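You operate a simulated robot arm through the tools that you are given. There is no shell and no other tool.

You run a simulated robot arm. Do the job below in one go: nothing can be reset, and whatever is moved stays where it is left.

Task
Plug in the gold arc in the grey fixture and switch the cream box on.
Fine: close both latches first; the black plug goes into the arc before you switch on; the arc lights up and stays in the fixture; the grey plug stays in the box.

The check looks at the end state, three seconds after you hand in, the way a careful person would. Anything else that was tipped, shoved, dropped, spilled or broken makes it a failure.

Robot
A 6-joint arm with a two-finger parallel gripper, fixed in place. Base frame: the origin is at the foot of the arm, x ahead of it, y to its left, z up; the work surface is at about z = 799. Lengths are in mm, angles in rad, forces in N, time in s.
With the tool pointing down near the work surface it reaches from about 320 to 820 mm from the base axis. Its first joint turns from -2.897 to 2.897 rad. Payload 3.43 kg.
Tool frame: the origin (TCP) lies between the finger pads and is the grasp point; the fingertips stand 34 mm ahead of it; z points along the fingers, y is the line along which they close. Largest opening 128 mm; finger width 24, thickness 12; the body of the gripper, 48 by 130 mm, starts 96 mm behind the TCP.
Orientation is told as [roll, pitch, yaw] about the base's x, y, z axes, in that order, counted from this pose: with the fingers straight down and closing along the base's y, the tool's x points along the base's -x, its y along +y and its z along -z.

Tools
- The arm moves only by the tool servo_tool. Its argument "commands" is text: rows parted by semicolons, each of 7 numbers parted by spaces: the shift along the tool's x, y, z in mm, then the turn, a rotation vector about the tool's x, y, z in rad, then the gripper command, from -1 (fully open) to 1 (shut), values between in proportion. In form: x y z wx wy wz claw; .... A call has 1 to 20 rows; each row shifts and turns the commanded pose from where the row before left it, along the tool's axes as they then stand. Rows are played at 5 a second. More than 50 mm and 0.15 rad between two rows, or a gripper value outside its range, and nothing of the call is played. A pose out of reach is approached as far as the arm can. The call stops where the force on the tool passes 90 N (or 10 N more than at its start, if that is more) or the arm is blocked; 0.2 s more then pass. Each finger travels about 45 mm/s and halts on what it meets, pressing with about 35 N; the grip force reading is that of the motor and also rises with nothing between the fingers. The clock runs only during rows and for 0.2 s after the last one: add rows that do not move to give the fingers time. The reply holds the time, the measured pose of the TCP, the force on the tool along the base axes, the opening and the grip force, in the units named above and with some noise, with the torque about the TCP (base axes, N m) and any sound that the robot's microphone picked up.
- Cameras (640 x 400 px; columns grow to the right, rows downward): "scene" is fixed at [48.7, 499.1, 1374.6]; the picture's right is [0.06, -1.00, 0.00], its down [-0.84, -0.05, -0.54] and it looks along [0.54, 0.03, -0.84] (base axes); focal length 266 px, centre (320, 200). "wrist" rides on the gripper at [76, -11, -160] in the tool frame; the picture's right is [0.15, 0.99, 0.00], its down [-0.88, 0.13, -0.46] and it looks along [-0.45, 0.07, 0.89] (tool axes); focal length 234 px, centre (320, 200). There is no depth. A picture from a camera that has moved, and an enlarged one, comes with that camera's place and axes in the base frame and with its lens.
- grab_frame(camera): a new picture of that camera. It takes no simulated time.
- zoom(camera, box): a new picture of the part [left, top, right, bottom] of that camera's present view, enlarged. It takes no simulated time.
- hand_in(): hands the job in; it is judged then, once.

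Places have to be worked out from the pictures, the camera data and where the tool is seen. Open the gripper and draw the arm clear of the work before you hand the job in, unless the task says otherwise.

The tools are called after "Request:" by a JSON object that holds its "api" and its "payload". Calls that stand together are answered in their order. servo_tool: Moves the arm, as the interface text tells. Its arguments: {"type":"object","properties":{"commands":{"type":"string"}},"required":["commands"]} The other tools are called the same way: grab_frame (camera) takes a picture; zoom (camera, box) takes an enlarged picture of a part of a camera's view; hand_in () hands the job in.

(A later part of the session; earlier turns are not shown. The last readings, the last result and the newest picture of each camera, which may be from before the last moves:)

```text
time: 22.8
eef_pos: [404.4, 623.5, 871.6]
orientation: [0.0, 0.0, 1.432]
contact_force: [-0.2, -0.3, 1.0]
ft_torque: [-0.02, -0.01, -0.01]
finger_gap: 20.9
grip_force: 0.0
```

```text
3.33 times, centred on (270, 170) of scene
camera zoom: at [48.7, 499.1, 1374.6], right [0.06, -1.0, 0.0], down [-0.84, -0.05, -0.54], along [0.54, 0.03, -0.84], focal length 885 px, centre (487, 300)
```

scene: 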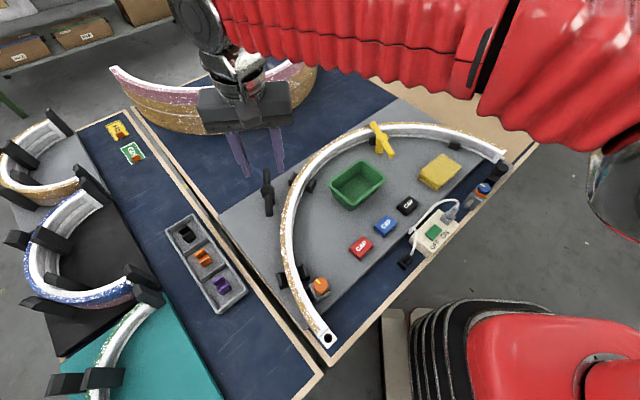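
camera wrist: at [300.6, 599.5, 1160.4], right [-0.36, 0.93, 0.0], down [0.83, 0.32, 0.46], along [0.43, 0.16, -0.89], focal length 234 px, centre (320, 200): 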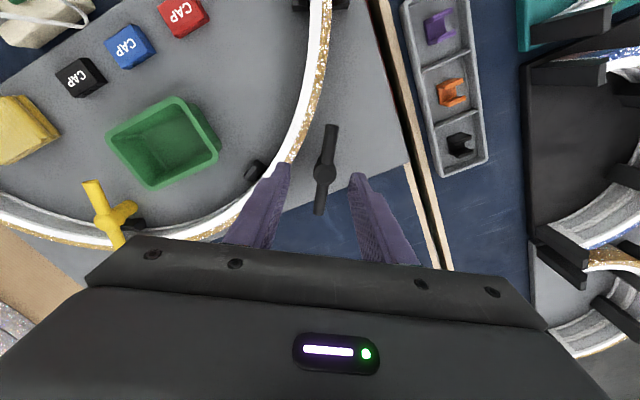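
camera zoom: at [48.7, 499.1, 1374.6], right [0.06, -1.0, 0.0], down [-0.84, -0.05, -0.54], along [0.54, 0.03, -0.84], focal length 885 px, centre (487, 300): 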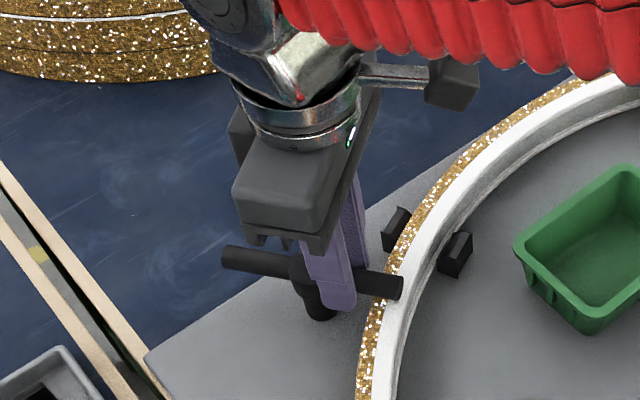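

The black bar now crosses the rim. I'll lift straight up and verify.

Request:
{"api": "servo_tool", "payload": {"commands": "0 0 -20 0 0 0 0.5; 0 0 -40 0 0 0 0.4; 0 0 -40 0 0 0 0.2; 0 0 -30 0 0 0 0; 0 0 0 0 0 0 0"}}

Request:
{"api": "zoom", "payload": {"camera": "wrist", "box": [200, 60, 440, 220]}}

Request:
{"api": "grab_frame", "payload": {"camera": "scene"}}

```text
time: 24.0
eef_pos: [404.0, 621.9, 1002.9]
orientation: [-0.002, -0.001, 1.431]
contact_force: [-0.3, 0.0, -0.2]
ft_torque: [0.02, 0.03, -0.05]
finger_gap: 64.1
grip_force: 0.1
```

```text
2.50 times, centred on (320, 140) of wrist
camera zoom: at [404.3, 544.7, 1163.2], right [-1.0, -0.01, 0.0], down [-0.01, 0.89, 0.46], along [0.0, 0.46, -0.89], focal length 585 px, centre (320, 350)
```

zoom: 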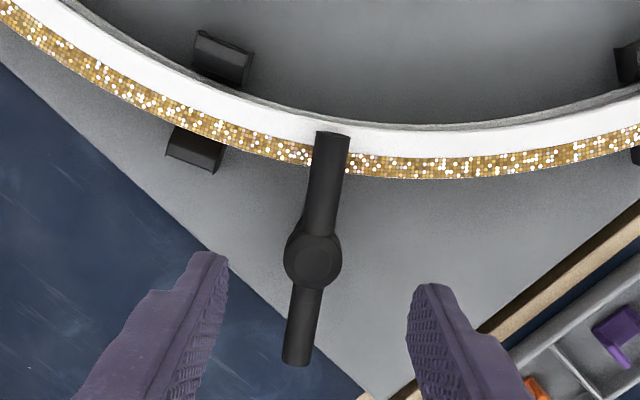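

```text
taken
```

scene: 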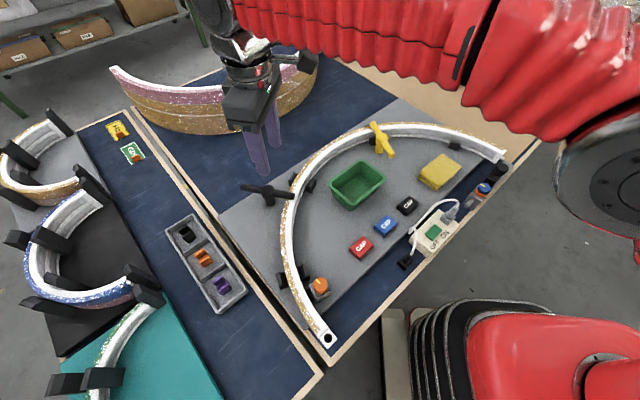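

Both latches lie radially over the rim. Next I'll move to view the black plug, rotating the tool back toward yaw ≈ −0.1 on the way.

Request:
{"api": "servo_tool", "payload": {"commands": "0 0 0 0 0 0.15 -0.2; 0 0 0 0 0 0.15 -0.5; 0 0 0 0 0 0.15 -0.5; 0 0 0 0 0 0.15 -0.5; 0 0 0 0 0 0.15 -0.5; 0 0 0 0 0 0.15 -0.5; 0 0 0 0 0 0.15 -0.5; 0 0 0 0 0 0.15 -0.5; 0 0 0 0 0 0.15 -0.5; 0 0 0 0 0 0.081 -0.5; 17 -38 0 0 0 0 -0.5; 17 -38 0 0 0 0 -0.5; 17 -38 0 0 0 0 -0.5; 17 -38 0 0 0 0 -0.5; 17 -38 0 0 0 0 -0.5; 17 -38 0 0 0 0 -0.5; 17 -38 0 0 0 0 -0.5; 17 -38 0 0 0 0 -0.5; 0 0 0 0 0 0 -0.5"}}

Request:
{"api": "grab_frame", "payload": {"camera": "wrist"}}

Request:
{"api": "grab_frame", "payload": {"camera": "scene"}}

```text
time: 28.0
eef_pos: [266.6, 317.3, 999.5]
orientation: [0.0, -0.001, 0.0]
contact_force: [-0.3, 0.5, 0.0]
ft_torque: [0.02, 0.01, 0.01]
finger_gap: 95.9
grip_force: 0.0
```

```text
taken
camera wrist: at [190.7, 306.2, 1159.6], right [-0.15, 0.99, 0.0], down [0.88, 0.13, 0.46], along [0.45, 0.07, -0.89], focal length 234 px, centre (320, 200)
```

wrist: 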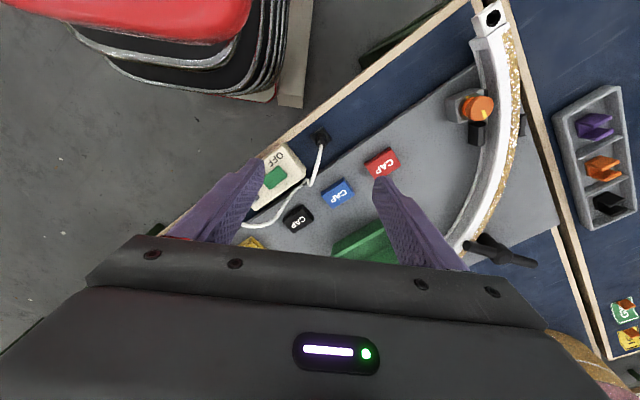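

```text
taken
```

scene: 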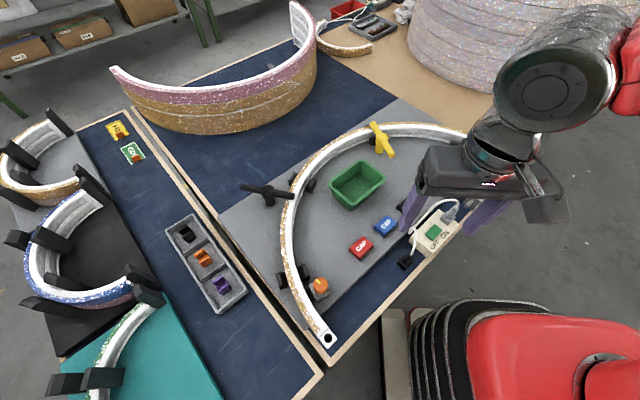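

Plug located near (261, 323). I'll rotate the tool to align with the table edge (yaw ≈ −0.8) and lower for a closer look.

Request:
{"api": "servo_tool", "payload": {"commands": "0 0 0 0 0 0.134 -0.2; 0 0 0 0 0 0.134 0; 0 0 0 0 0 0.134 0.1; 0 0 0 0 0 0.134 0.1; 0 0 0 0 0 0.134 0.1; 0 0 0 0 0 0.134 0.1; 0 0 25 0 0 0 0.1; 0 0 25 0 0 0 0.1; 0 0 0 0 0 0 0.1"}}

Request:
{"api": "grab_frame", "payload": {"camera": "wrist"}}

Request:
{"api": "zoom", "payload": {"camera": "wrist", "box": [230, 60, 390, 220]}}

Request:
{"api": "zoom", "payload": {"camera": "scene", "box": [370, 190, 490, 290]}}

```text
time: 30.0
eef_pos: [266.0, 317.7, 950.8]
orientation: [-0.002, 0.0, -0.805]
contact_force: [-0.4, -0.5, 0.1]
ft_torque: [0.01, 0.0, -0.02]
finger_gap: 57.6
grip_force: 0.1
```

```text
taken
camera wrist: at [206.1, 364.6, 1111.3], right [0.61, 0.79, 0.0], down [0.7, -0.54, 0.46], along [0.36, -0.28, -0.89], focal length 234 px, centre (320, 200)
```

wrist: 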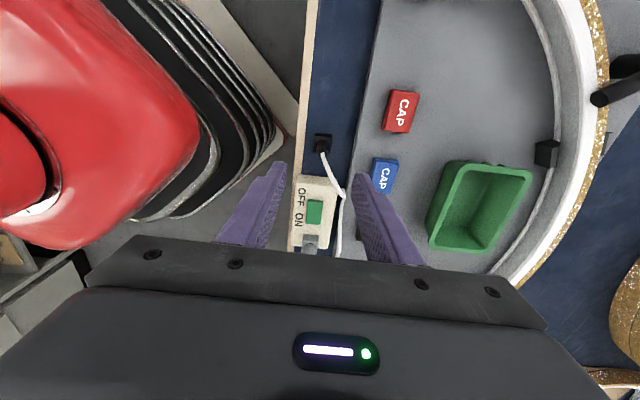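

```text
2.50 times, centred on (310, 140) of wrist
camera zoom: at [206.1, 364.6, 1111.3], right [0.61, 0.79, 0.0], down [0.7, -0.54, 0.46], along [0.36, -0.28, -0.89], focal length 585 px, centre (345, 350)
```

zoom: 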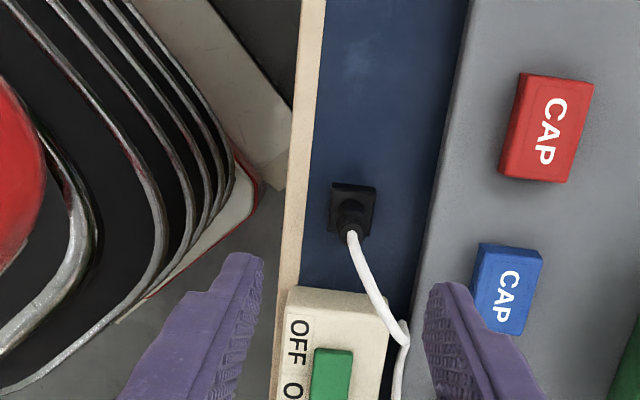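

```text
4.00 times, centred on (430, 240) of scene
camera zoom: at [48.7, 499.1, 1374.6], right [0.06, -1.0, 0.0], down [-0.84, -0.05, -0.54], along [0.54, 0.03, -0.84], focal length 1062 px, centre (-120, 40)
```

zoom: 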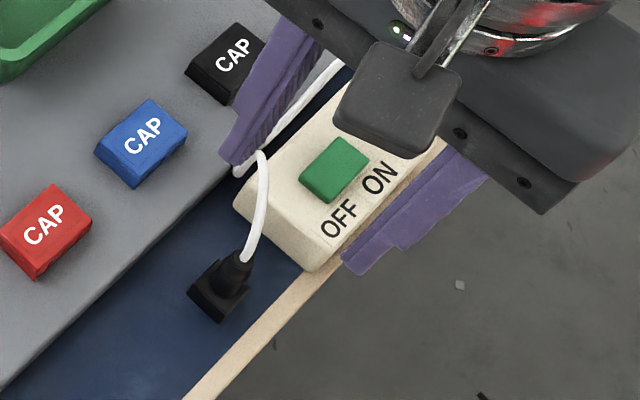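

Plug center ≈ (264, 322), body top ≈ z 848, flange ~23 mm. I'll center over it and descend part way to inspect.

Request:
{"api": "servo_tool", "payload": {"commands": "0 0 0 0 0 0 0.1; 4.2 1.6 20 0 0 0 0.1; 0 0 30 0 0 0 0.1; 0 0 0 0 0 0 0.1"}}

Request:
{"api": "zoom", "payload": {"camera": "wrist", "box": [240, 80, 400, 240]}}

Request:
{"api": "zoom", "payload": {"camera": "scene", "box": [370, 210, 450, 290]}}

```text
time: 31.0
eef_pos: [266.5, 322.3, 900.0]
orientation: [0.001, 0.0, -0.801]
contact_force: [0.7, -1.2, -0.8]
ft_torque: [0.02, -0.02, -0.02]
finger_gap: 57.7
grip_force: 0.1
```

```text
2.50 times, centred on (320, 160) of wrist
camera zoom: at [205.8, 368.4, 1060.0], right [0.61, 0.79, 0.0], down [0.71, -0.54, 0.46], along [0.36, -0.28, -0.89], focal length 585 px, centre (320, 300)
```

zoom: 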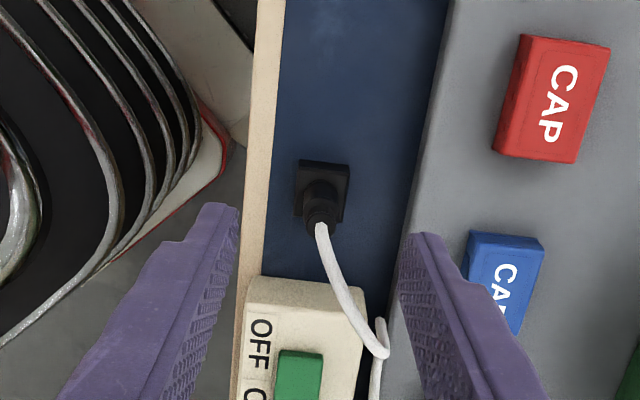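

```text
5.00 times, centred on (410, 250) of scene
camera zoom: at [48.7, 499.1, 1374.6], right [0.06, -1.0, 0.0], down [-0.84, -0.05, -0.54], along [0.54, 0.03, -0.84], focal length 1328 px, centre (-130, -50)
```

zoom: 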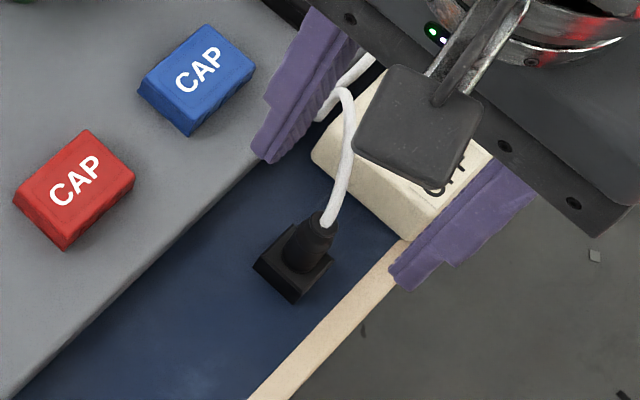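

The plug is centered between the fingers. Narrow the opening, descend so the tips stay just above its flange, and check.

Request:
{"api": "servo_tool", "payload": {"commands": "1 0 0 0 0 0 0.45; 0 0 25 0 0 0 0.45; 0 0 25 0 0 0 0.45; 0 0 0 0 0 0 0.45"}}

Request:
{"api": "zoom", "payload": {"camera": "wrist", "box": [240, 80, 400, 240]}}

Request:
{"api": "zoom", "payload": {"camera": "scene", "box": [370, 210, 450, 290]}}

```text
time: 32.0
eef_pos: [266.4, 324.8, 850.4]
orientation: [0.0, 0.002, -0.803]
contact_force: [-0.6, 1.2, 0.5]
ft_torque: [0.0, 0.02, -0.01]
finger_gap: 35.1
grip_force: 0.0
```

```text
2.50 times, centred on (320, 160) of wrist
camera zoom: at [204.6, 371.4, 1011.2], right [0.61, 0.79, 0.0], down [0.7, -0.54, 0.46], along [0.36, -0.28, -0.89], focal length 585 px, centre (320, 300)
```

zoom: 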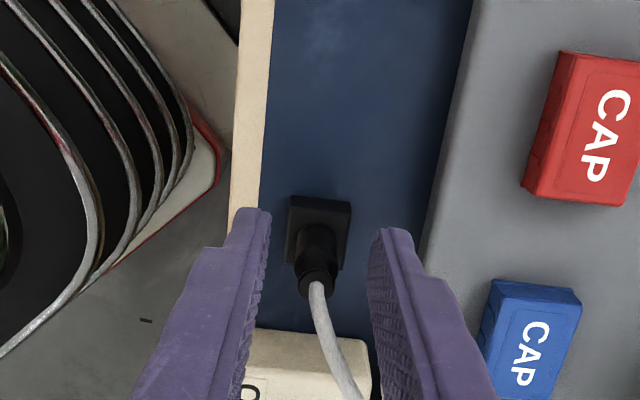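

```text
5.00 times, centred on (410, 250) of scene
camera zoom: at [48.7, 499.1, 1374.6], right [0.06, -1.0, 0.0], down [-0.84, -0.05, -0.54], along [0.54, 0.03, -0.84], focal length 1328 px, centre (-130, -50)
```

zoom: 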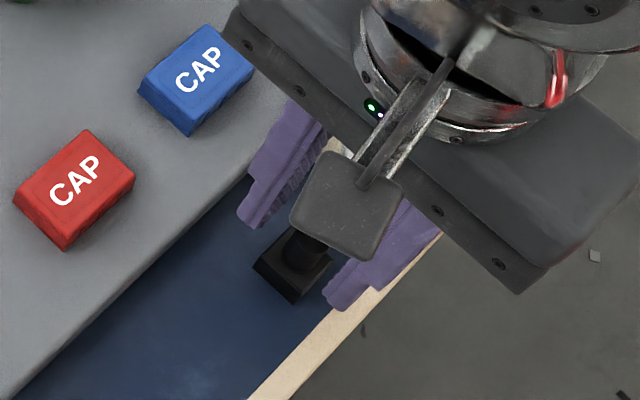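

Well placed. I'll close the fingers on the plug body.

Request:
{"api": "servo_tool", "payload": {"commands": "0 0 0 0 0 0 0.9; 0 0 0 0 0 0 0.9; 0 0 0 0 0 0 0.9; 0 0 0 0 0 0 0.9"}}

Request:
{"api": "zoom", "payload": {"camera": "wrist", "box": [240, 80, 400, 240]}}

```text
time: 33.0
eef_pos: [264.7, 324.2, 851.0]
orientation: [0.0, 0.0, -0.802]
contact_force: [0.3, -0.7, 0.2]
ft_torque: [0.0, 0.03, 0.0]
finger_gap: 13.3
grip_force: 34.7
```

```text
2.50 times, centred on (320, 160) of wrist
camera zoom: at [204.6, 371.5, 1011.4], right [0.61, 0.79, 0.0], down [0.71, -0.54, 0.46], along [0.36, -0.28, -0.89], focal length 585 px, centre (320, 300)
```

zoom: 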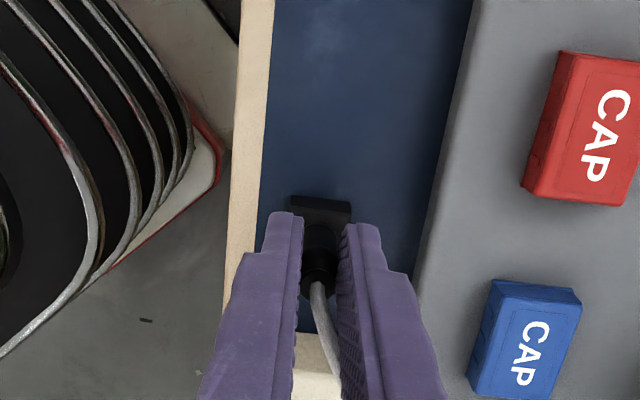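

Plug gripped (13.3 mm, 35 N). Lift 40 mm gently and inspect it and the grey plug.

Request:
{"api": "servo_tool", "payload": {"commands": "0 0 -10 0 0 0 0.9; 0 0 -10 0 0 0 0.9; 0 0 -10 0 0 0 0.9; 0 0 -10 0 0 0 0.9; 0 0 0 0 0 0 0.9"}}

Request:
{"api": "zoom", "payload": {"camera": "wrist", "box": [240, 80, 400, 240]}}

Request:
{"api": "zoom", "payload": {"camera": "scene", "box": [370, 190, 490, 290]}}

```text
time: 34.2
eef_pos: [265.5, 321.9, 894.2]
orientation: [0.0, 0.001, -0.802]
contact_force: [-0.5, -0.6, -0.1]
ft_torque: [0.0, -0.05, -0.03]
finger_gap: 13.3
grip_force: 35.0
```

```text
2.50 times, centred on (320, 160) of wrist
camera zoom: at [204.2, 369.4, 1052.1], right [0.61, 0.79, 0.0], down [0.71, -0.54, 0.46], along [0.36, -0.28, -0.89], focal length 585 px, centre (320, 300)
```

zoom: 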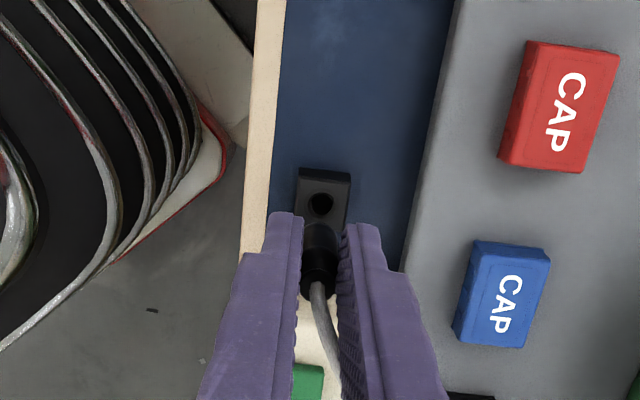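

```text
4.00 times, centred on (430, 240) of scene
camera zoom: at [48.7, 499.1, 1374.6], right [0.06, -1.0, 0.0], down [-0.84, -0.05, -0.54], along [0.54, 0.03, -0.84], focal length 1062 px, centre (-120, 40)
```

zoom: 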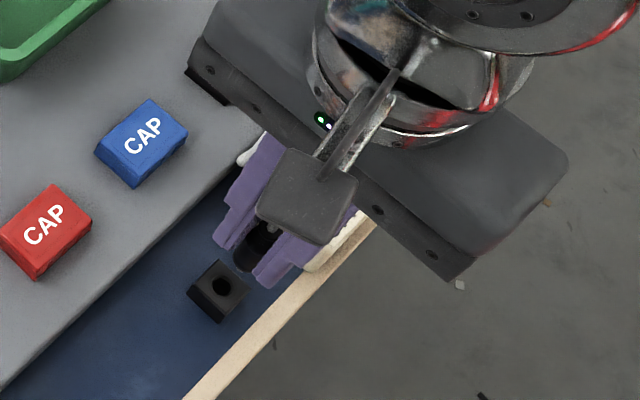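

The black square was a parking socket; the plug itself is now free in the gripper. I'll lift a bit more and look at the plug's underside and the cord slack.

Request:
{"api": "servo_tool", "payload": {"commands": "0 0 -15 0 0 0 0.9; 0 0 -15 0 0 0 0.9; 0 0 0 0 0 0 0.9"}}

Request:
{"api": "grab_frame", "payload": {"camera": "scene"}}

Request:
{"api": "zoom", "payload": {"camera": "scene", "box": [370, 180, 510, 290]}}

Request:
{"api": "grab_frame", "payload": {"camera": "wrist"}}

```text
time: 35.0
eef_pos: [265.6, 321.9, 921.4]
orientation: [0.0, 0.0, -0.802]
contact_force: [-0.6, 0.2, -0.4]
ft_torque: [0.03, 0.05, -0.04]
finger_gap: 13.2
grip_force: 35.7
```

```text
taken
```

scene: 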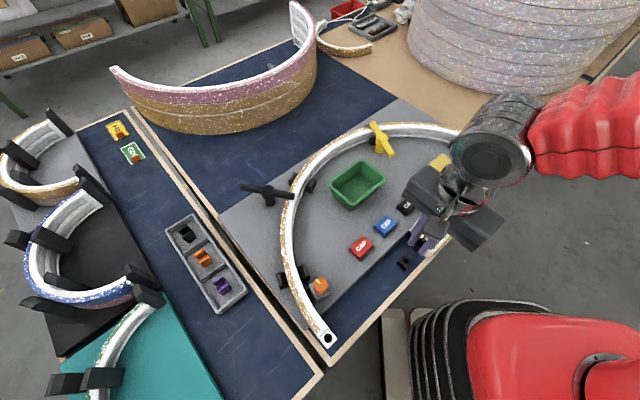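

```text
3.64 times, centred on (440, 235) of scene
camera zoom: at [48.7, 499.1, 1374.6], right [0.06, -1.0, 0.0], down [-0.84, -0.05, -0.54], along [0.54, 0.03, -0.84], focal length 966 px, centre (-116, 73)
```

zoom: 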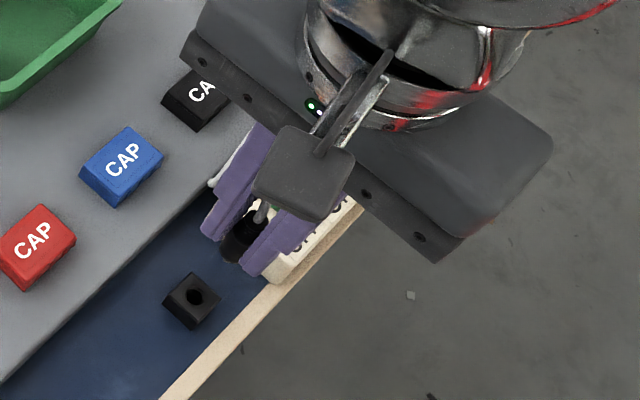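

```text
taken
camera wrist: at [204.9, 369.3, 1082.3], right [0.61, 0.79, 0.0], down [0.71, -0.54, 0.46], along [0.36, -0.28, -0.89], focal length 234 px, centre (320, 200)
```

wrist: 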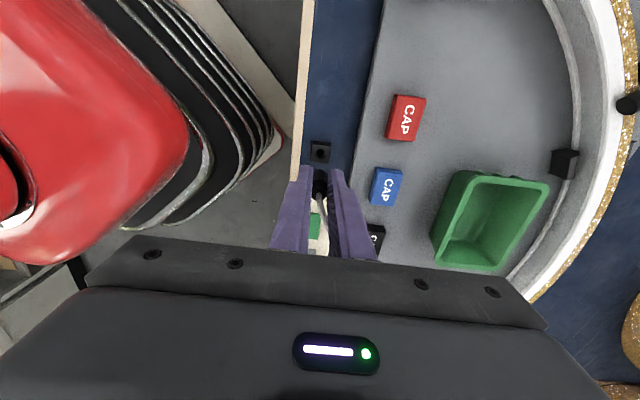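

Forces are near zero, so the cord still has slack. I'll move in stages toward the socket along the table strip, monitoring the cord and the grey plug.

Request:
{"api": "servo_tool", "payload": {"commands": "20 0 3 0 0 0 0.9; 20 0 3 0 0 0 0.9; 20 0 3 0 0 0 0.9; 20 0 0 0 0 0 0.9; 20 0 0 0 0 0 0.9; 0 0 0 0 0 0 0.9"}}

Request:
{"api": "grab_frame", "payload": {"camera": "scene"}}

Request:
{"api": "zoom", "payload": {"camera": "scene", "box": [350, 180, 490, 320]}}

Request:
{"api": "grab_frame", "payload": {"camera": "wrist"}}

```text
time: 36.4
eef_pos: [194.3, 396.9, 913.7]
orientation: [0.001, 0.0, -0.805]
contact_force: [0.3, -0.6, -0.2]
ft_torque: [-0.02, 0.0, -0.02]
finger_gap: 13.0
grip_force: 35.4
```

```text
taken
```

scene: 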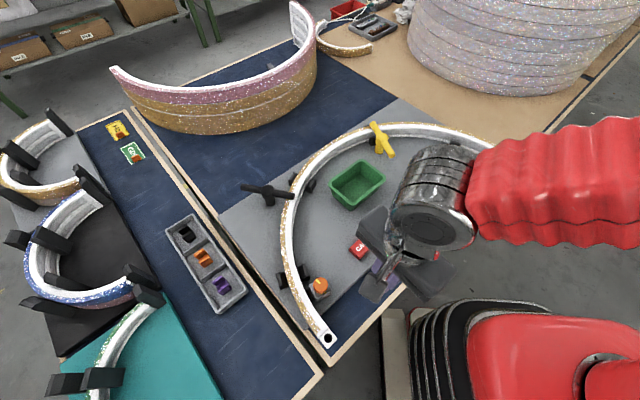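

```text
2.86 times, centred on (420, 250) of scene
camera zoom: at [48.7, 499.1, 1374.6], right [0.06, -1.0, 0.0], down [-0.84, -0.05, -0.54], along [0.54, 0.03, -0.84], focal length 759 px, centre (34, 57)
```

zoom: 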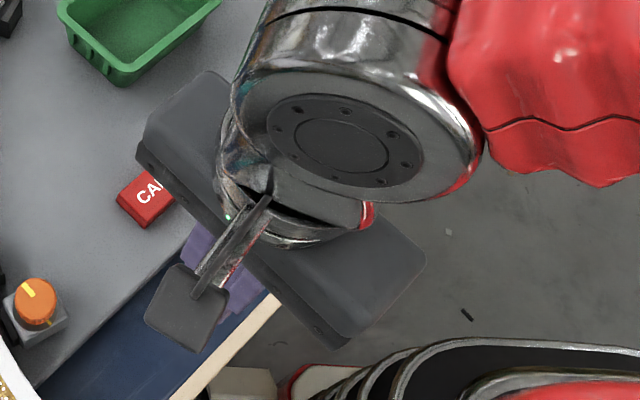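

```text
taken
camera wrist: at [133.9, 443.4, 1074.0], right [0.61, 0.79, 0.0], down [0.7, -0.54, 0.46], along [0.36, -0.28, -0.89], focal length 234 px, centre (320, 200)
```

wrist: 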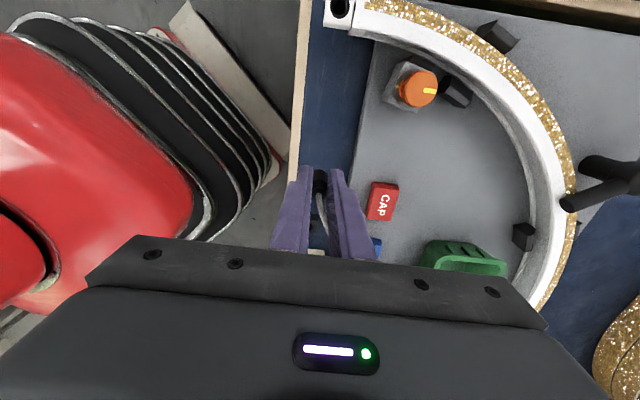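

Forces still near zero. Continue in smaller increments toward the socket.

Request:
{"api": "servo_tool", "payload": {"commands": "15 0 0 0 0 0 0.9; 15 0 0 0 0 0 0.9; 0 0 0 0 0 0 0.9"}}

Request:
{"api": "zoom", "payload": {"camera": "wrist", "box": [240, 120, 400, 260]}}

Request:
{"api": "grab_frame", "payload": {"camera": "scene"}}

```text
time: 37.2
eef_pos: [174.7, 418.6, 912.5]
orientation: [0.0, -0.001, -0.805]
contact_force: [0.1, 0.1, -0.7]
ft_torque: [-0.03, 0.02, 0.01]
finger_gap: 13.4
grip_force: 35.0
```

```text
2.86 times, centred on (320, 190) of wrist
camera zoom: at [113.5, 465.0, 1072.2], right [0.61, 0.79, 0.0], down [0.7, -0.54, 0.46], along [0.36, -0.28, -0.89], focal length 669 px, centre (320, 229)
```

zoom: 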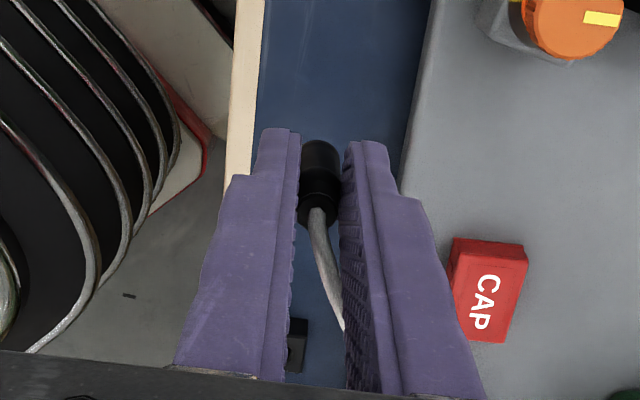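

```text
taken
```

scene: 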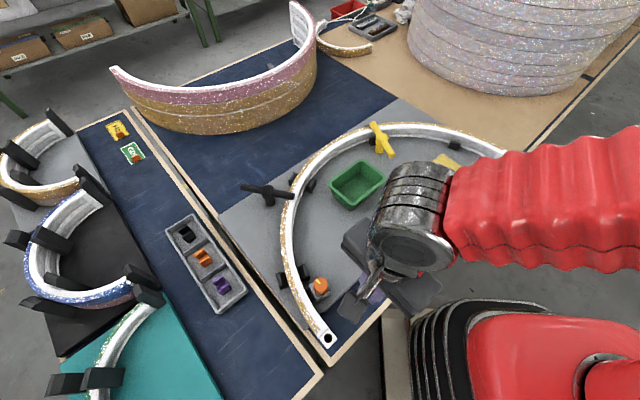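

Slack remains and the plug is visible as a body with the pin beneath. From the parked hole I have a visual calibration: 40 mm above seated, the hole should appear at wrist pixel (320, 162). Continue toward the socket.

Request:
{"api": "servo_tool", "payload": {"commands": "15 -1 0 0 0 0 0.9; 15 -1 0 0 0 0 0.9; 15 -1 0 0 0 0 0.9; 0 0 0 0 0 0 0.9"}}

Request:
{"api": "grab_frame", "payload": {"camera": "wrist"}}

Request:
{"api": "grab_frame", "payload": {"camera": "scene"}}

```text
time: 38.2
eef_pos: [141.0, 446.1, 912.4]
orientation: [0.001, 0.0, -0.803]
contact_force: [0.3, -0.2, -0.2]
ft_torque: [-0.02, 0.01, -0.02]
finger_gap: 13.1
grip_force: 35.0
```

```text
taken
camera wrist: at [81.0, 492.5, 1072.8], right [0.61, 0.79, 0.0], down [0.7, -0.54, 0.46], along [0.36, -0.28, -0.89], focal length 234 px, centre (320, 200)
```

wrist: 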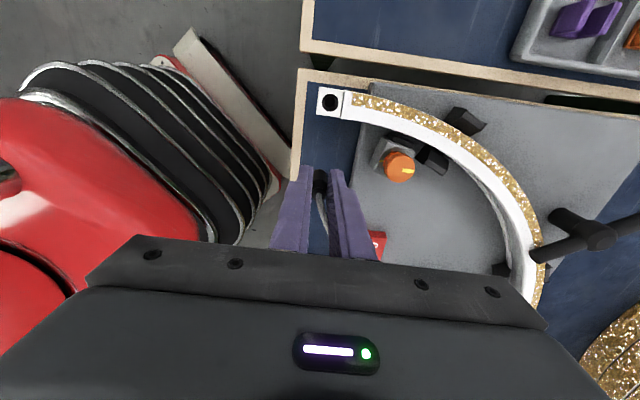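

```text
taken
```

scene: 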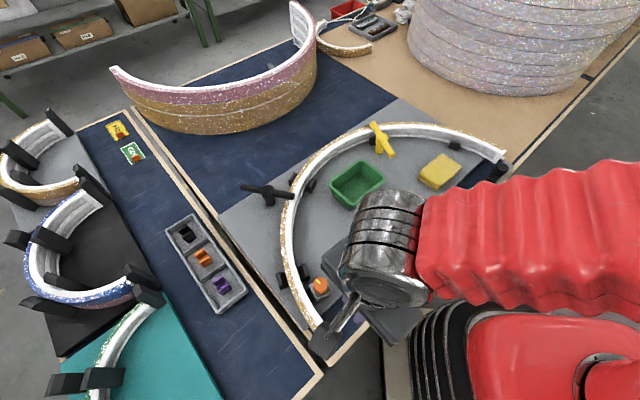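

The socket hole resolves to (100.5, 487.5, ~840): 58.6 mm ahead along tool x with no sideways offset. I'll advance in two checked stages.

Request:
{"api": "servo_tool", "payload": {"commands": "15 0 0 0 0 0 0.9; 15 0 0 0 0 0 0.9; 0 0 0 0 0 0 0.9"}}

Request:
{"api": "zoom", "payload": {"camera": "wrist", "box": [240, 100, 400, 260]}}

Request:
{"api": "grab_frame", "payload": {"camera": "scene"}}

```text
time: 39.0
eef_pos: [121.6, 468.9, 913.0]
orientation: [-0.001, -0.002, -0.803]
contact_force: [0.3, 0.1, 0.1]
ft_torque: [-0.03, -0.01, -0.03]
finger_gap: 13.3
grip_force: 34.9
```

```text
2.50 times, centred on (320, 180) of wrist
camera zoom: at [60.0, 515.5, 1072.8], right [0.61, 0.79, 0.0], down [0.71, -0.54, 0.46], along [0.36, -0.28, -0.89], focal length 585 px, centre (320, 250)
```

zoom: 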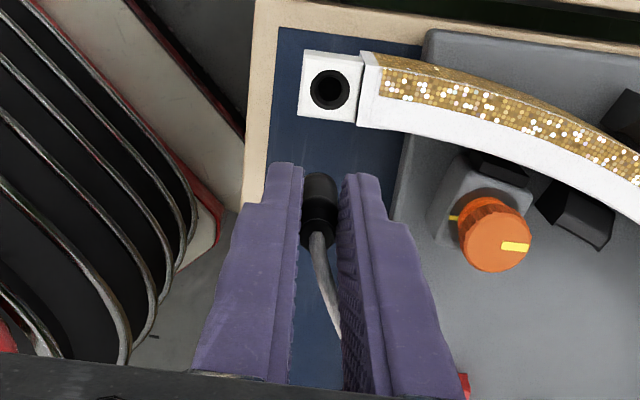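

```text
taken
```

scene: 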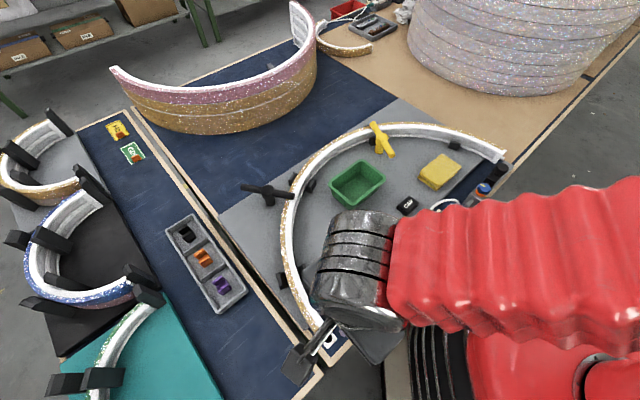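

Hole offset now computes to X = 27.4, Y = 0.3 mm. Move over the hole and re-check alignment and force.

Request:
{"api": "servo_tool", "payload": {"commands": "14 0.3 0 0 0 0 0.9; 13.4 0 0 0 0 0 0.9; 0 0 0 0 0 0 0.9"}}

Request:
{"api": "zoom", "payload": {"camera": "wrist", "box": [270, 120, 370, 220]}}

Request:
{"api": "grab_frame", "payload": {"camera": "scene"}}

```text
time: 39.8
eef_pos: [100.6, 488.8, 911.8]
orientation: [0.001, 0.001, -0.804]
contact_force: [0.1, -0.1, -0.7]
ft_torque: [0.03, 0.0, -0.01]
finger_gap: 13.3
grip_force: 35.3
```

```text
4.00 times, centred on (320, 170) of wrist
camera zoom: at [40.3, 535.8, 1072.6], right [0.61, 0.79, 0.0], down [0.7, -0.54, 0.46], along [0.36, -0.28, -0.89], focal length 937 px, centre (320, 320)
```

zoom: 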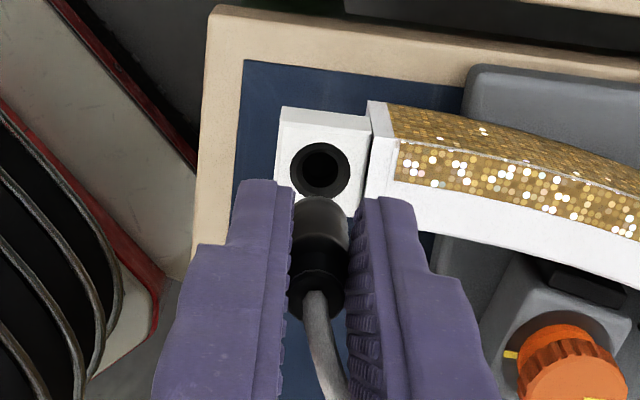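

```text
taken
```

scene: 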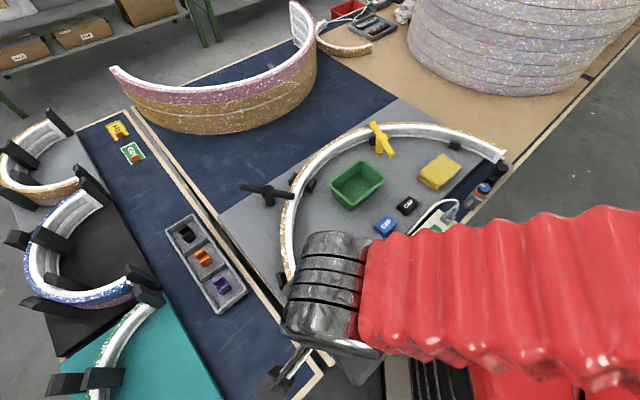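

Hole is at (320, 162.5) — matching the calibrated alignment — and the grey plug is still seated. I'll lower 22 mm and check forces.

Request:
{"api": "servo_tool", "payload": {"commands": "0 0 6 0 0 0 0.9; 0 0 6 0 0 0 0.9; 0 0 5 0 0 0 0.9; 0 0 5 0 0 0 0.9; 0 0 0 0 0 0 0.9"}}

Request:
{"api": "zoom", "payload": {"camera": "wrist", "box": [270, 120, 370, 220]}}

```text
time: 41.0
eef_pos: [99.5, 490.3, 892.9]
orientation: [0.004, 0.001, -0.805]
contact_force: [-6.0, 0.8, 33.7]
ft_torque: [-0.2, 0.13, -0.04]
finger_gap: 13.2
grip_force: 34.6
```

```text
4.00 times, centred on (320, 170) of wrist
camera zoom: at [39.4, 536.6, 1052.4], right [0.61, 0.79, 0.0], down [0.7, -0.54, 0.45], along [0.36, -0.28, -0.89], focal length 937 px, centre (320, 320)
```

zoom: 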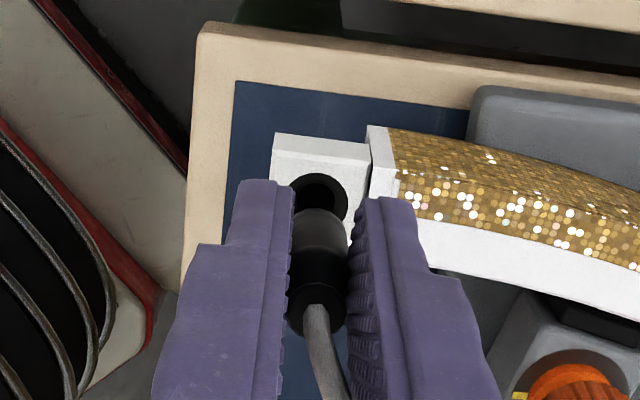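

Contact at 34 N about 16 mm early: the pin is on the hole's edge. Lateral reaction points toward +x/−y of the tool; I'll back off slightly, shift that way by ~1.5/−1 mm, and probe gently.

Request:
{"api": "servo_tool", "payload": {"commands": "0 0 -5 0 0 0 0.9; 1.5 -1 0 0 0 0 0.9; 0 0 2.5 0 0 0 0.9; 0 0 2 0 0 0 0.9; 0 0 0 0 0 0 0.9"}}

Request:
{"api": "zoom", "payload": {"camera": "wrist", "box": [270, 120, 370, 220]}}

```text
time: 42.2
eef_pos: [99.9, 489.2, 891.2]
orientation: [0.004, 0.002, -0.803]
contact_force: [-2.6, -5.3, 23.5]
ft_torque: [-0.44, 0.01, -0.04]
finger_gap: 13.2
grip_force: 35.0
```

```text
4.00 times, centred on (320, 170) of wrist
camera zoom: at [38.6, 536.0, 1052.4], right [0.61, 0.79, 0.0], down [0.7, -0.54, 0.46], along [0.36, -0.28, -0.89], focal length 937 px, centre (320, 320)
```

zoom: 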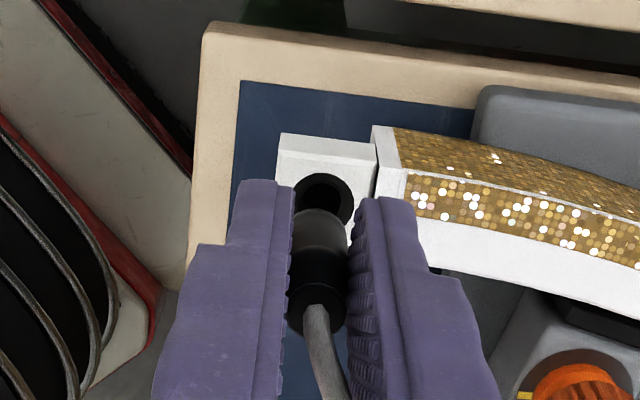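

The plug may have slipped a little in the grip. I'll raise 8 mm clear of contact and look carefully at the plug attitude and hole position.

Request:
{"api": "servo_tool", "payload": {"commands": "0 0 -8 0 0 0 0.95; 0 0 -4 0 0 0 0.95; 0 0 0 0 0 0 0.95"}}

Request:
{"api": "zoom", "payload": {"camera": "wrist", "box": [290, 140, 350, 200]}}

Request:
{"api": "zoom", "payload": {"camera": "wrist", "box": [270, 120, 370, 220]}}

Request:
{"api": "zoom", "payload": {"camera": "scene", "box": [260, 300, 380, 400]}}

```text
time: 43.0
eef_pos: [99.3, 488.2, 904.2]
orientation: [0.001, -0.002, -0.802]
contact_force: [-0.4, -0.8, 0.8]
ft_torque: [0.04, 0.02, 0.01]
finger_gap: 13.3
grip_force: 34.8
```

```text
6.67 times, centred on (320, 170) of wrist
camera zoom: at [38.6, 535.9, 1063.1], right [0.61, 0.79, 0.0], down [0.71, -0.54, 0.46], along [0.36, -0.28, -0.89], focal length 1561 px, centre (320, 400)
```

zoom: 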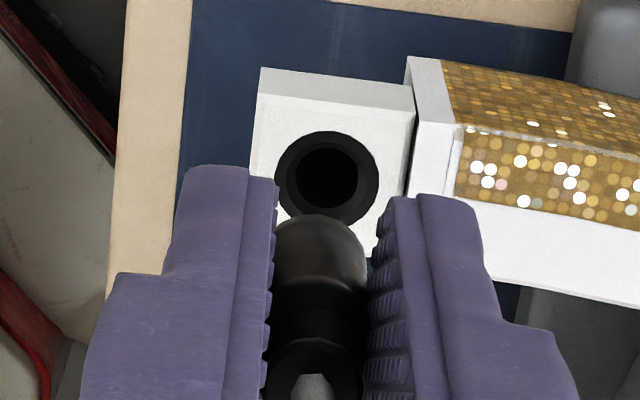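

```text
4.00 times, centred on (320, 170) of wrist
camera zoom: at [38.6, 535.9, 1063.1], right [0.61, 0.79, 0.0], down [0.71, -0.54, 0.46], along [0.36, -0.28, -0.89], focal length 937 px, centre (320, 320)
```

zoom: 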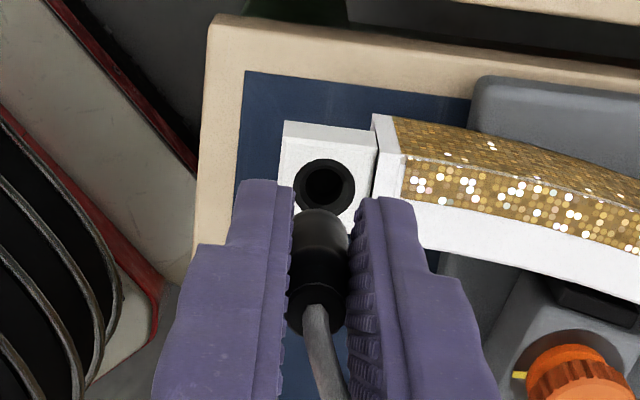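

```text
4.00 times, centred on (320, 350) of scene
camera zoom: at [48.7, 499.1, 1374.6], right [0.06, -1.0, 0.0], down [-0.84, -0.05, -0.54], along [0.54, 0.03, -0.84], focal length 1062 px, centre (320, -400)
```

zoom: 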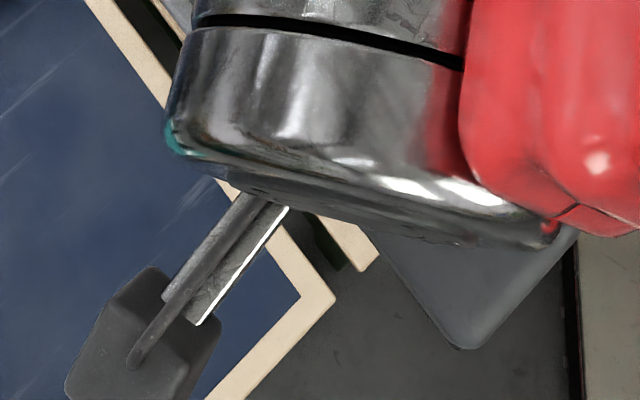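

Now free of contact. The lateral force trend suggests shifting a further ~1.2 mm in −y; I'll probe there lightly.

Request:
{"api": "servo_tool", "payload": {"commands": "-0.4 -1.2 0 0 0 0 0.95; 0 0 5 0 0 0 0.95; 0 0 4 0 0 0 0.95; 0 0 2 0 0 0 0.95; 0 0 0 0 0 0 0.95"}}

```text
time: 44.2
eef_pos: [99.1, 488.2, 892.4]
orientation: [-0.001, 0.0, -0.804]
contact_force: [-1.3, -2.4, 4.9]
ft_torque: [-0.13, 0.02, -0.01]
finger_gap: 13.1
grip_force: 35.2
```

Much lighter contact (5 N). Continue down in 1.5 mm steps.

Request:
{"api": "servo_tool", "payload": {"commands": "0 0 1.5 0 0 0 0.95; 0 0 0 0 0 0 0.95"}}

```text
time: 44.8
eef_pos: [99.6, 488.8, 891.4]
orientation: [0.003, 0.002, -0.803]
contact_force: [2.7, -4.9, 22.2]
ft_torque: [-0.46, -0.25, 0.02]
finger_gap: 13.3
grip_force: 34.6
```

The torque readings put the contact ~9 mm to the tool's −x side of the TCP, meaning the plug sits a few mm toward −x in my grip and overlaps the hole's near edge. I'll lift, shift +4 mm in x (and +1.6 in y), and probe again.

Request:
{"api": "servo_tool", "payload": {"commands": "0 0 -6 0 0 0 0.95; 4 1.6 0 0 0 0 0.95; 0 0 4 0 0 0 0.95; 0 0 2.5 0 0 0 0.95; 0 0 0 0 0 0 0.95"}}

Request:
{"api": "zoom", "payload": {"camera": "wrist", "box": [290, 140, 350, 200]}}

```text
time: 46.0
eef_pos: [98.2, 492.9, 889.7]
orientation: [0.001, 0.0, -0.802]
contact_force: [0.5, 0.7, -0.2]
ft_torque: [0.04, 0.0, -0.05]
finger_gap: 13.4
grip_force: 34.9
```

```text
6.67 times, centred on (320, 170) of wrist
camera zoom: at [36.9, 538.8, 1050.6], right [0.61, 0.79, 0.0], down [0.71, -0.54, 0.46], along [0.36, -0.28, -0.89], focal length 1561 px, centre (320, 400)
```

zoom: 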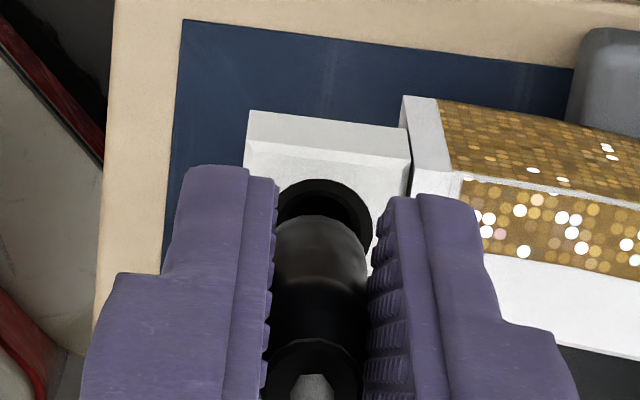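

No contact at a height where it touched before — promising. Lower in 2 mm steps.

Request:
{"api": "servo_tool", "payload": {"commands": "0 0 2 0 0 0 0.95; 0 0 2 0 0 0 0.95; 0 0 0 0 0 0 0.95"}}

Request:
{"api": "zoom", "payload": {"camera": "wrist", "box": [290, 140, 350, 200]}}

```text
time: 46.8
eef_pos: [96.6, 491.7, 886.7]
orientation: [-0.001, 0.0, -0.802]
contact_force: [-0.4, 1.2, -0.1]
ft_torque: [0.05, 0.02, 0.06]
finger_gap: 13.0
grip_force: 34.8
```

```text
6.67 times, centred on (320, 170) of wrist
camera zoom: at [36.9, 538.4, 1047.0], right [0.61, 0.79, 0.0], down [0.71, -0.54, 0.46], along [0.36, -0.28, -0.89], focal length 1561 px, centre (320, 400)
```

zoom: 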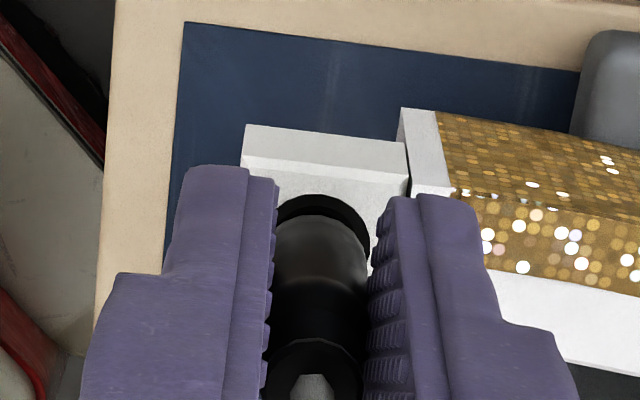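

Inside the ring with no force. Continue down 4 mm more.

Request:
{"api": "servo_tool", "payload": {"commands": "0 0 2 0 0 0 0.95; 0 0 2 0 0 0 0.95; 0 0 0 0 0 0 0.95"}}

Request:
{"api": "zoom", "payload": {"camera": "wrist", "box": [290, 140, 350, 200]}}

```text
time: 47.6
eef_pos: [98.0, 491.6, 883.7]
orientation: [0.0, -0.001, -0.802]
contact_force: [0.2, -0.1, 3.2]
ft_torque: [-0.01, 0.0, -0.01]
finger_gap: 13.5
grip_force: 35.1
```

```text
6.67 times, centred on (320, 170) of wrist
camera zoom: at [36.9, 538.6, 1043.5], right [0.61, 0.79, 0.0], down [0.71, -0.54, 0.46], along [0.36, -0.28, -0.89], focal length 1561 px, centre (320, 400)
```

zoom: 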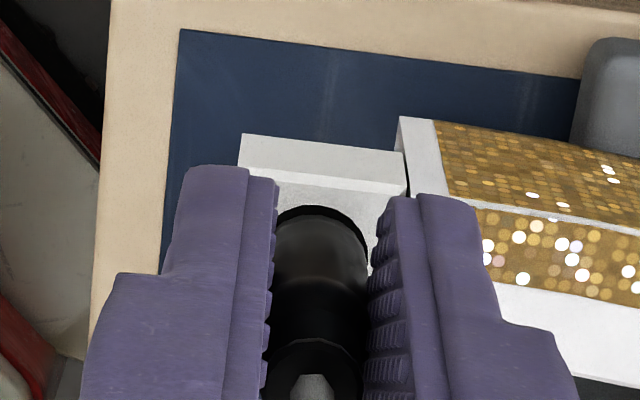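

Light 3 N resistance begins (likely the fit). Press on 2 mm at a time.

Request:
{"api": "servo_tool", "payload": {"commands": "0 0 1.5 0 0 0 1; 0 0 1.5 0 0 0 1; 0 0 0 0 0 0 1"}}

Request:
{"api": "zoom", "payload": {"camera": "wrist", "box": [290, 140, 350, 200]}}

```text
time: 48.4
eef_pos: [98.2, 492.5, 879.8]
orientation: [0.001, 0.003, -0.804]
contact_force: [-6.5, -4.2, 33.8]
ft_torque: [-0.2, 0.02, -0.07]
finger_gap: 13.4
grip_force: 34.5
```

```text
6.67 times, centred on (320, 170) of wrist
camera zoom: at [36.6, 537.8, 1041.0], right [0.61, 0.79, 0.0], down [0.7, -0.54, 0.45], along [0.36, -0.28, -0.89], focal length 1561 px, centre (320, 400)
```

zoom: 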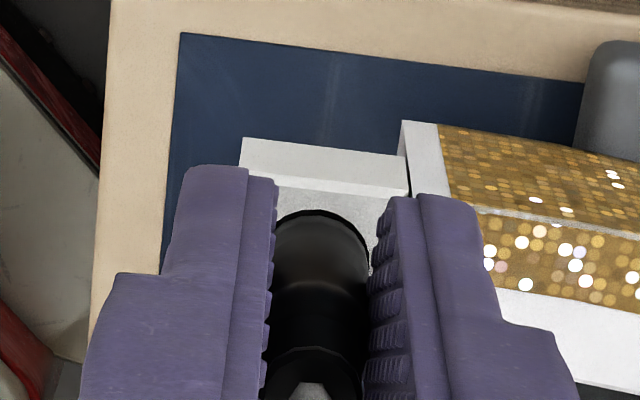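

Now ~34 N at z≈880: either seated or a finger is touching the arc end. I'll release, rise, and look at the plug standing in the socket.

Request:
{"api": "servo_tool", "payload": {"commands": "0 0 -0.5 0 0 0 0.7; 0 0 0 0 0 0 0.55; 0 0 0 0 0 0 0.5; 0 0 -5 0 0 0 0.5; 0 0 -15 0 0 0 0.4; 0 0 -25 0 0 0 0.3; 0 0 0 0 0 0 0.3"}}

Request:
{"api": "zoom", "payload": {"camera": "wrist", "box": [270, 120, 370, 220]}}

Request:
{"api": "grab_frame", "payload": {"camera": "scene"}}

```text
time: 50.0
eef_pos: [97.5, 490.3, 926.3]
orientation: [0.001, 0.001, -0.803]
contact_force: [0.7, -0.3, -0.8]
ft_torque: [0.01, -0.02, 0.0]
finger_gap: 44.9
grip_force: 0.0
```

```text
4.00 times, centred on (320, 170) of wrist
camera zoom: at [36.2, 537.2, 1086.3], right [0.61, 0.79, 0.0], down [0.71, -0.54, 0.46], along [0.36, -0.28, -0.89], focal length 937 px, centre (320, 320)
```

zoom: 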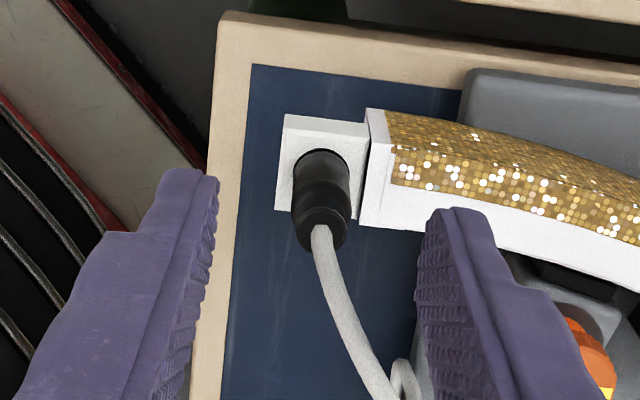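

```text
taken
```

scene: 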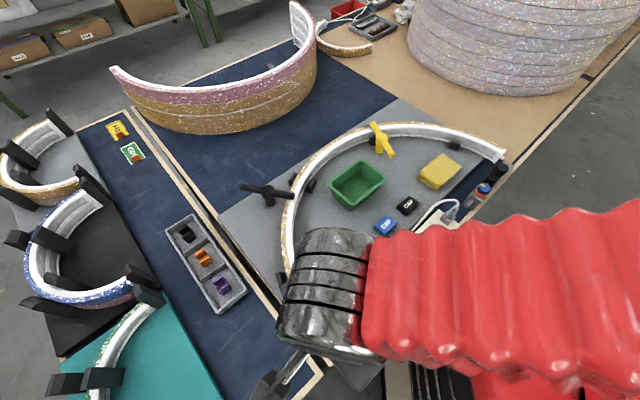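

The plug stands upright in the socket with the body against the ring; grey plug still in the box. To make sure it's fully home I'll center over it, narrow the fingers to straddle the cord, and press on the collar.

Request:
{"api": "servo_tool", "payload": {"commands": "-5.5 1.5 0 0 0 0 0.3; 0 0 0 0 0 0 0.84; 0 0 0 0 0 0 0.84; 0 0 0 0 0 0 0.84; 0 0 0 0 0 0 0.84"}}

Request:
{"api": "zoom", "payload": {"camera": "wrist", "box": [270, 120, 370, 220]}}

```text
time: 51.2
eef_pos: [104.0, 488.2, 925.0]
orientation: [0.0, 0.001, -0.802]
contact_force: [0.4, -0.4, -0.7]
ft_torque: [-0.04, -0.03, -0.03]
finger_gap: 10.4
grip_force: 0.0
```

```text
4.00 times, centred on (320, 170) of wrist
camera zoom: at [41.7, 534.5, 1086.0], right [0.61, 0.79, 0.0], down [0.71, -0.54, 0.46], along [0.36, -0.28, -0.89], focal length 937 px, centre (320, 320)
```

zoom: 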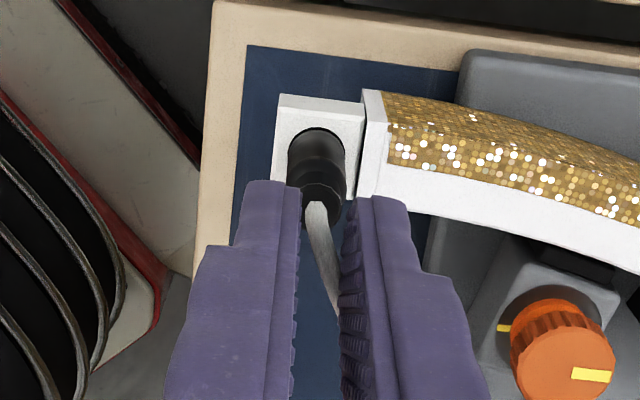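

The fingers flank the cord over the collar. Lower to contact and press gently.

Request:
{"api": "servo_tool", "payload": {"commands": "0 0 4 0 0 0 0.87; 0 0 4 0 0 0 0.87; 0 0 2 0 0 0 0.87; 0 0 0 0 0 0 0.87"}}

Request:
{"api": "zoom", "payload": {"camera": "wrist", "box": [270, 120, 370, 220]}}

```text
time: 52.2
eef_pos: [102.5, 488.2, 915.6]
orientation: [0.001, -0.001, -0.804]
contact_force: [0.0, -0.2, 0.0]
ft_torque: [0.03, -0.01, 0.01]
finger_gap: 8.2
grip_force: 0.0
```

```text
4.00 times, centred on (320, 170) of wrist
camera zoom: at [41.3, 536.1, 1075.9], right [0.61, 0.79, 0.0], down [0.71, -0.54, 0.46], along [0.36, -0.28, -0.89], focal length 937 px, centre (320, 320)
```

zoom: 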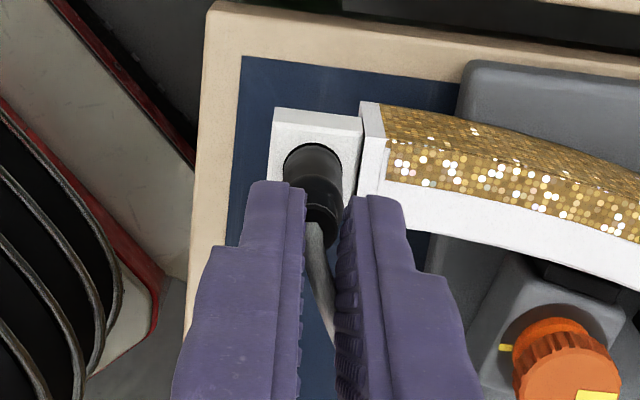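

No contact yet; nudge −1 mm in y and continue down until the press force rises.

Request:
{"api": "servo_tool", "payload": {"commands": "0 -1 2 0 0 0 0.87; 0 0 2 0 0 0 0.87; 0 0 0 0 0 0 0.87"}}

```text
time: 53.0
eef_pos: [102.3, 488.0, 910.4]
orientation: [0.0, -0.002, -0.803]
contact_force: [-0.3, 0.1, 6.2]
ft_torque: [-0.03, -0.01, 0.0]
finger_gap: 8.1
grip_force: 0.0
```

Contact with the collar (6 N). Press ~4 mm further to about 40–50 N and see whether it moves.

Request:
{"api": "servo_tool", "payload": {"commands": "0 0 1.5 0 0 0 0.87; 0 0 1.5 0 0 0 0.87; 0 0 0 0 0 0 0.87"}}

Request:
{"api": "zoom", "payload": {"camera": "wrist", "box": [270, 120, 370, 220]}}

```text
time: 53.8
eef_pos: [101.6, 488.8, 909.4]
orientation: [0.005, 0.003, -0.802]
contact_force: [0.4, -4.7, 51.3]
ft_torque: [-0.44, 0.17, 0.03]
finger_gap: 9.8
grip_force: 1.2
```

```text
4.00 times, centred on (320, 170) of wrist
camera zoom: at [41.2, 534.3, 1070.5], right [0.61, 0.79, 0.0], down [0.7, -0.55, 0.45], along [0.36, -0.27, -0.89], focal length 937 px, centre (320, 320)
```

zoom: 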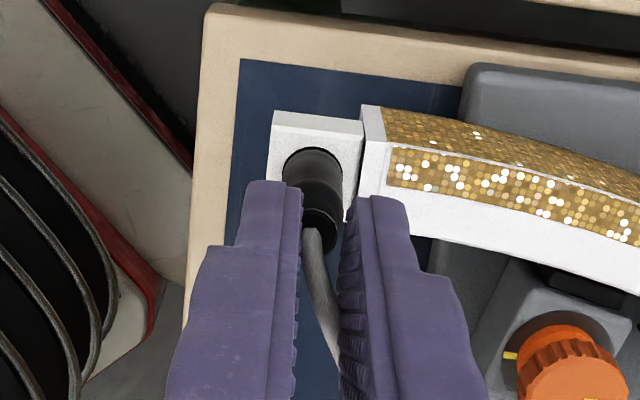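

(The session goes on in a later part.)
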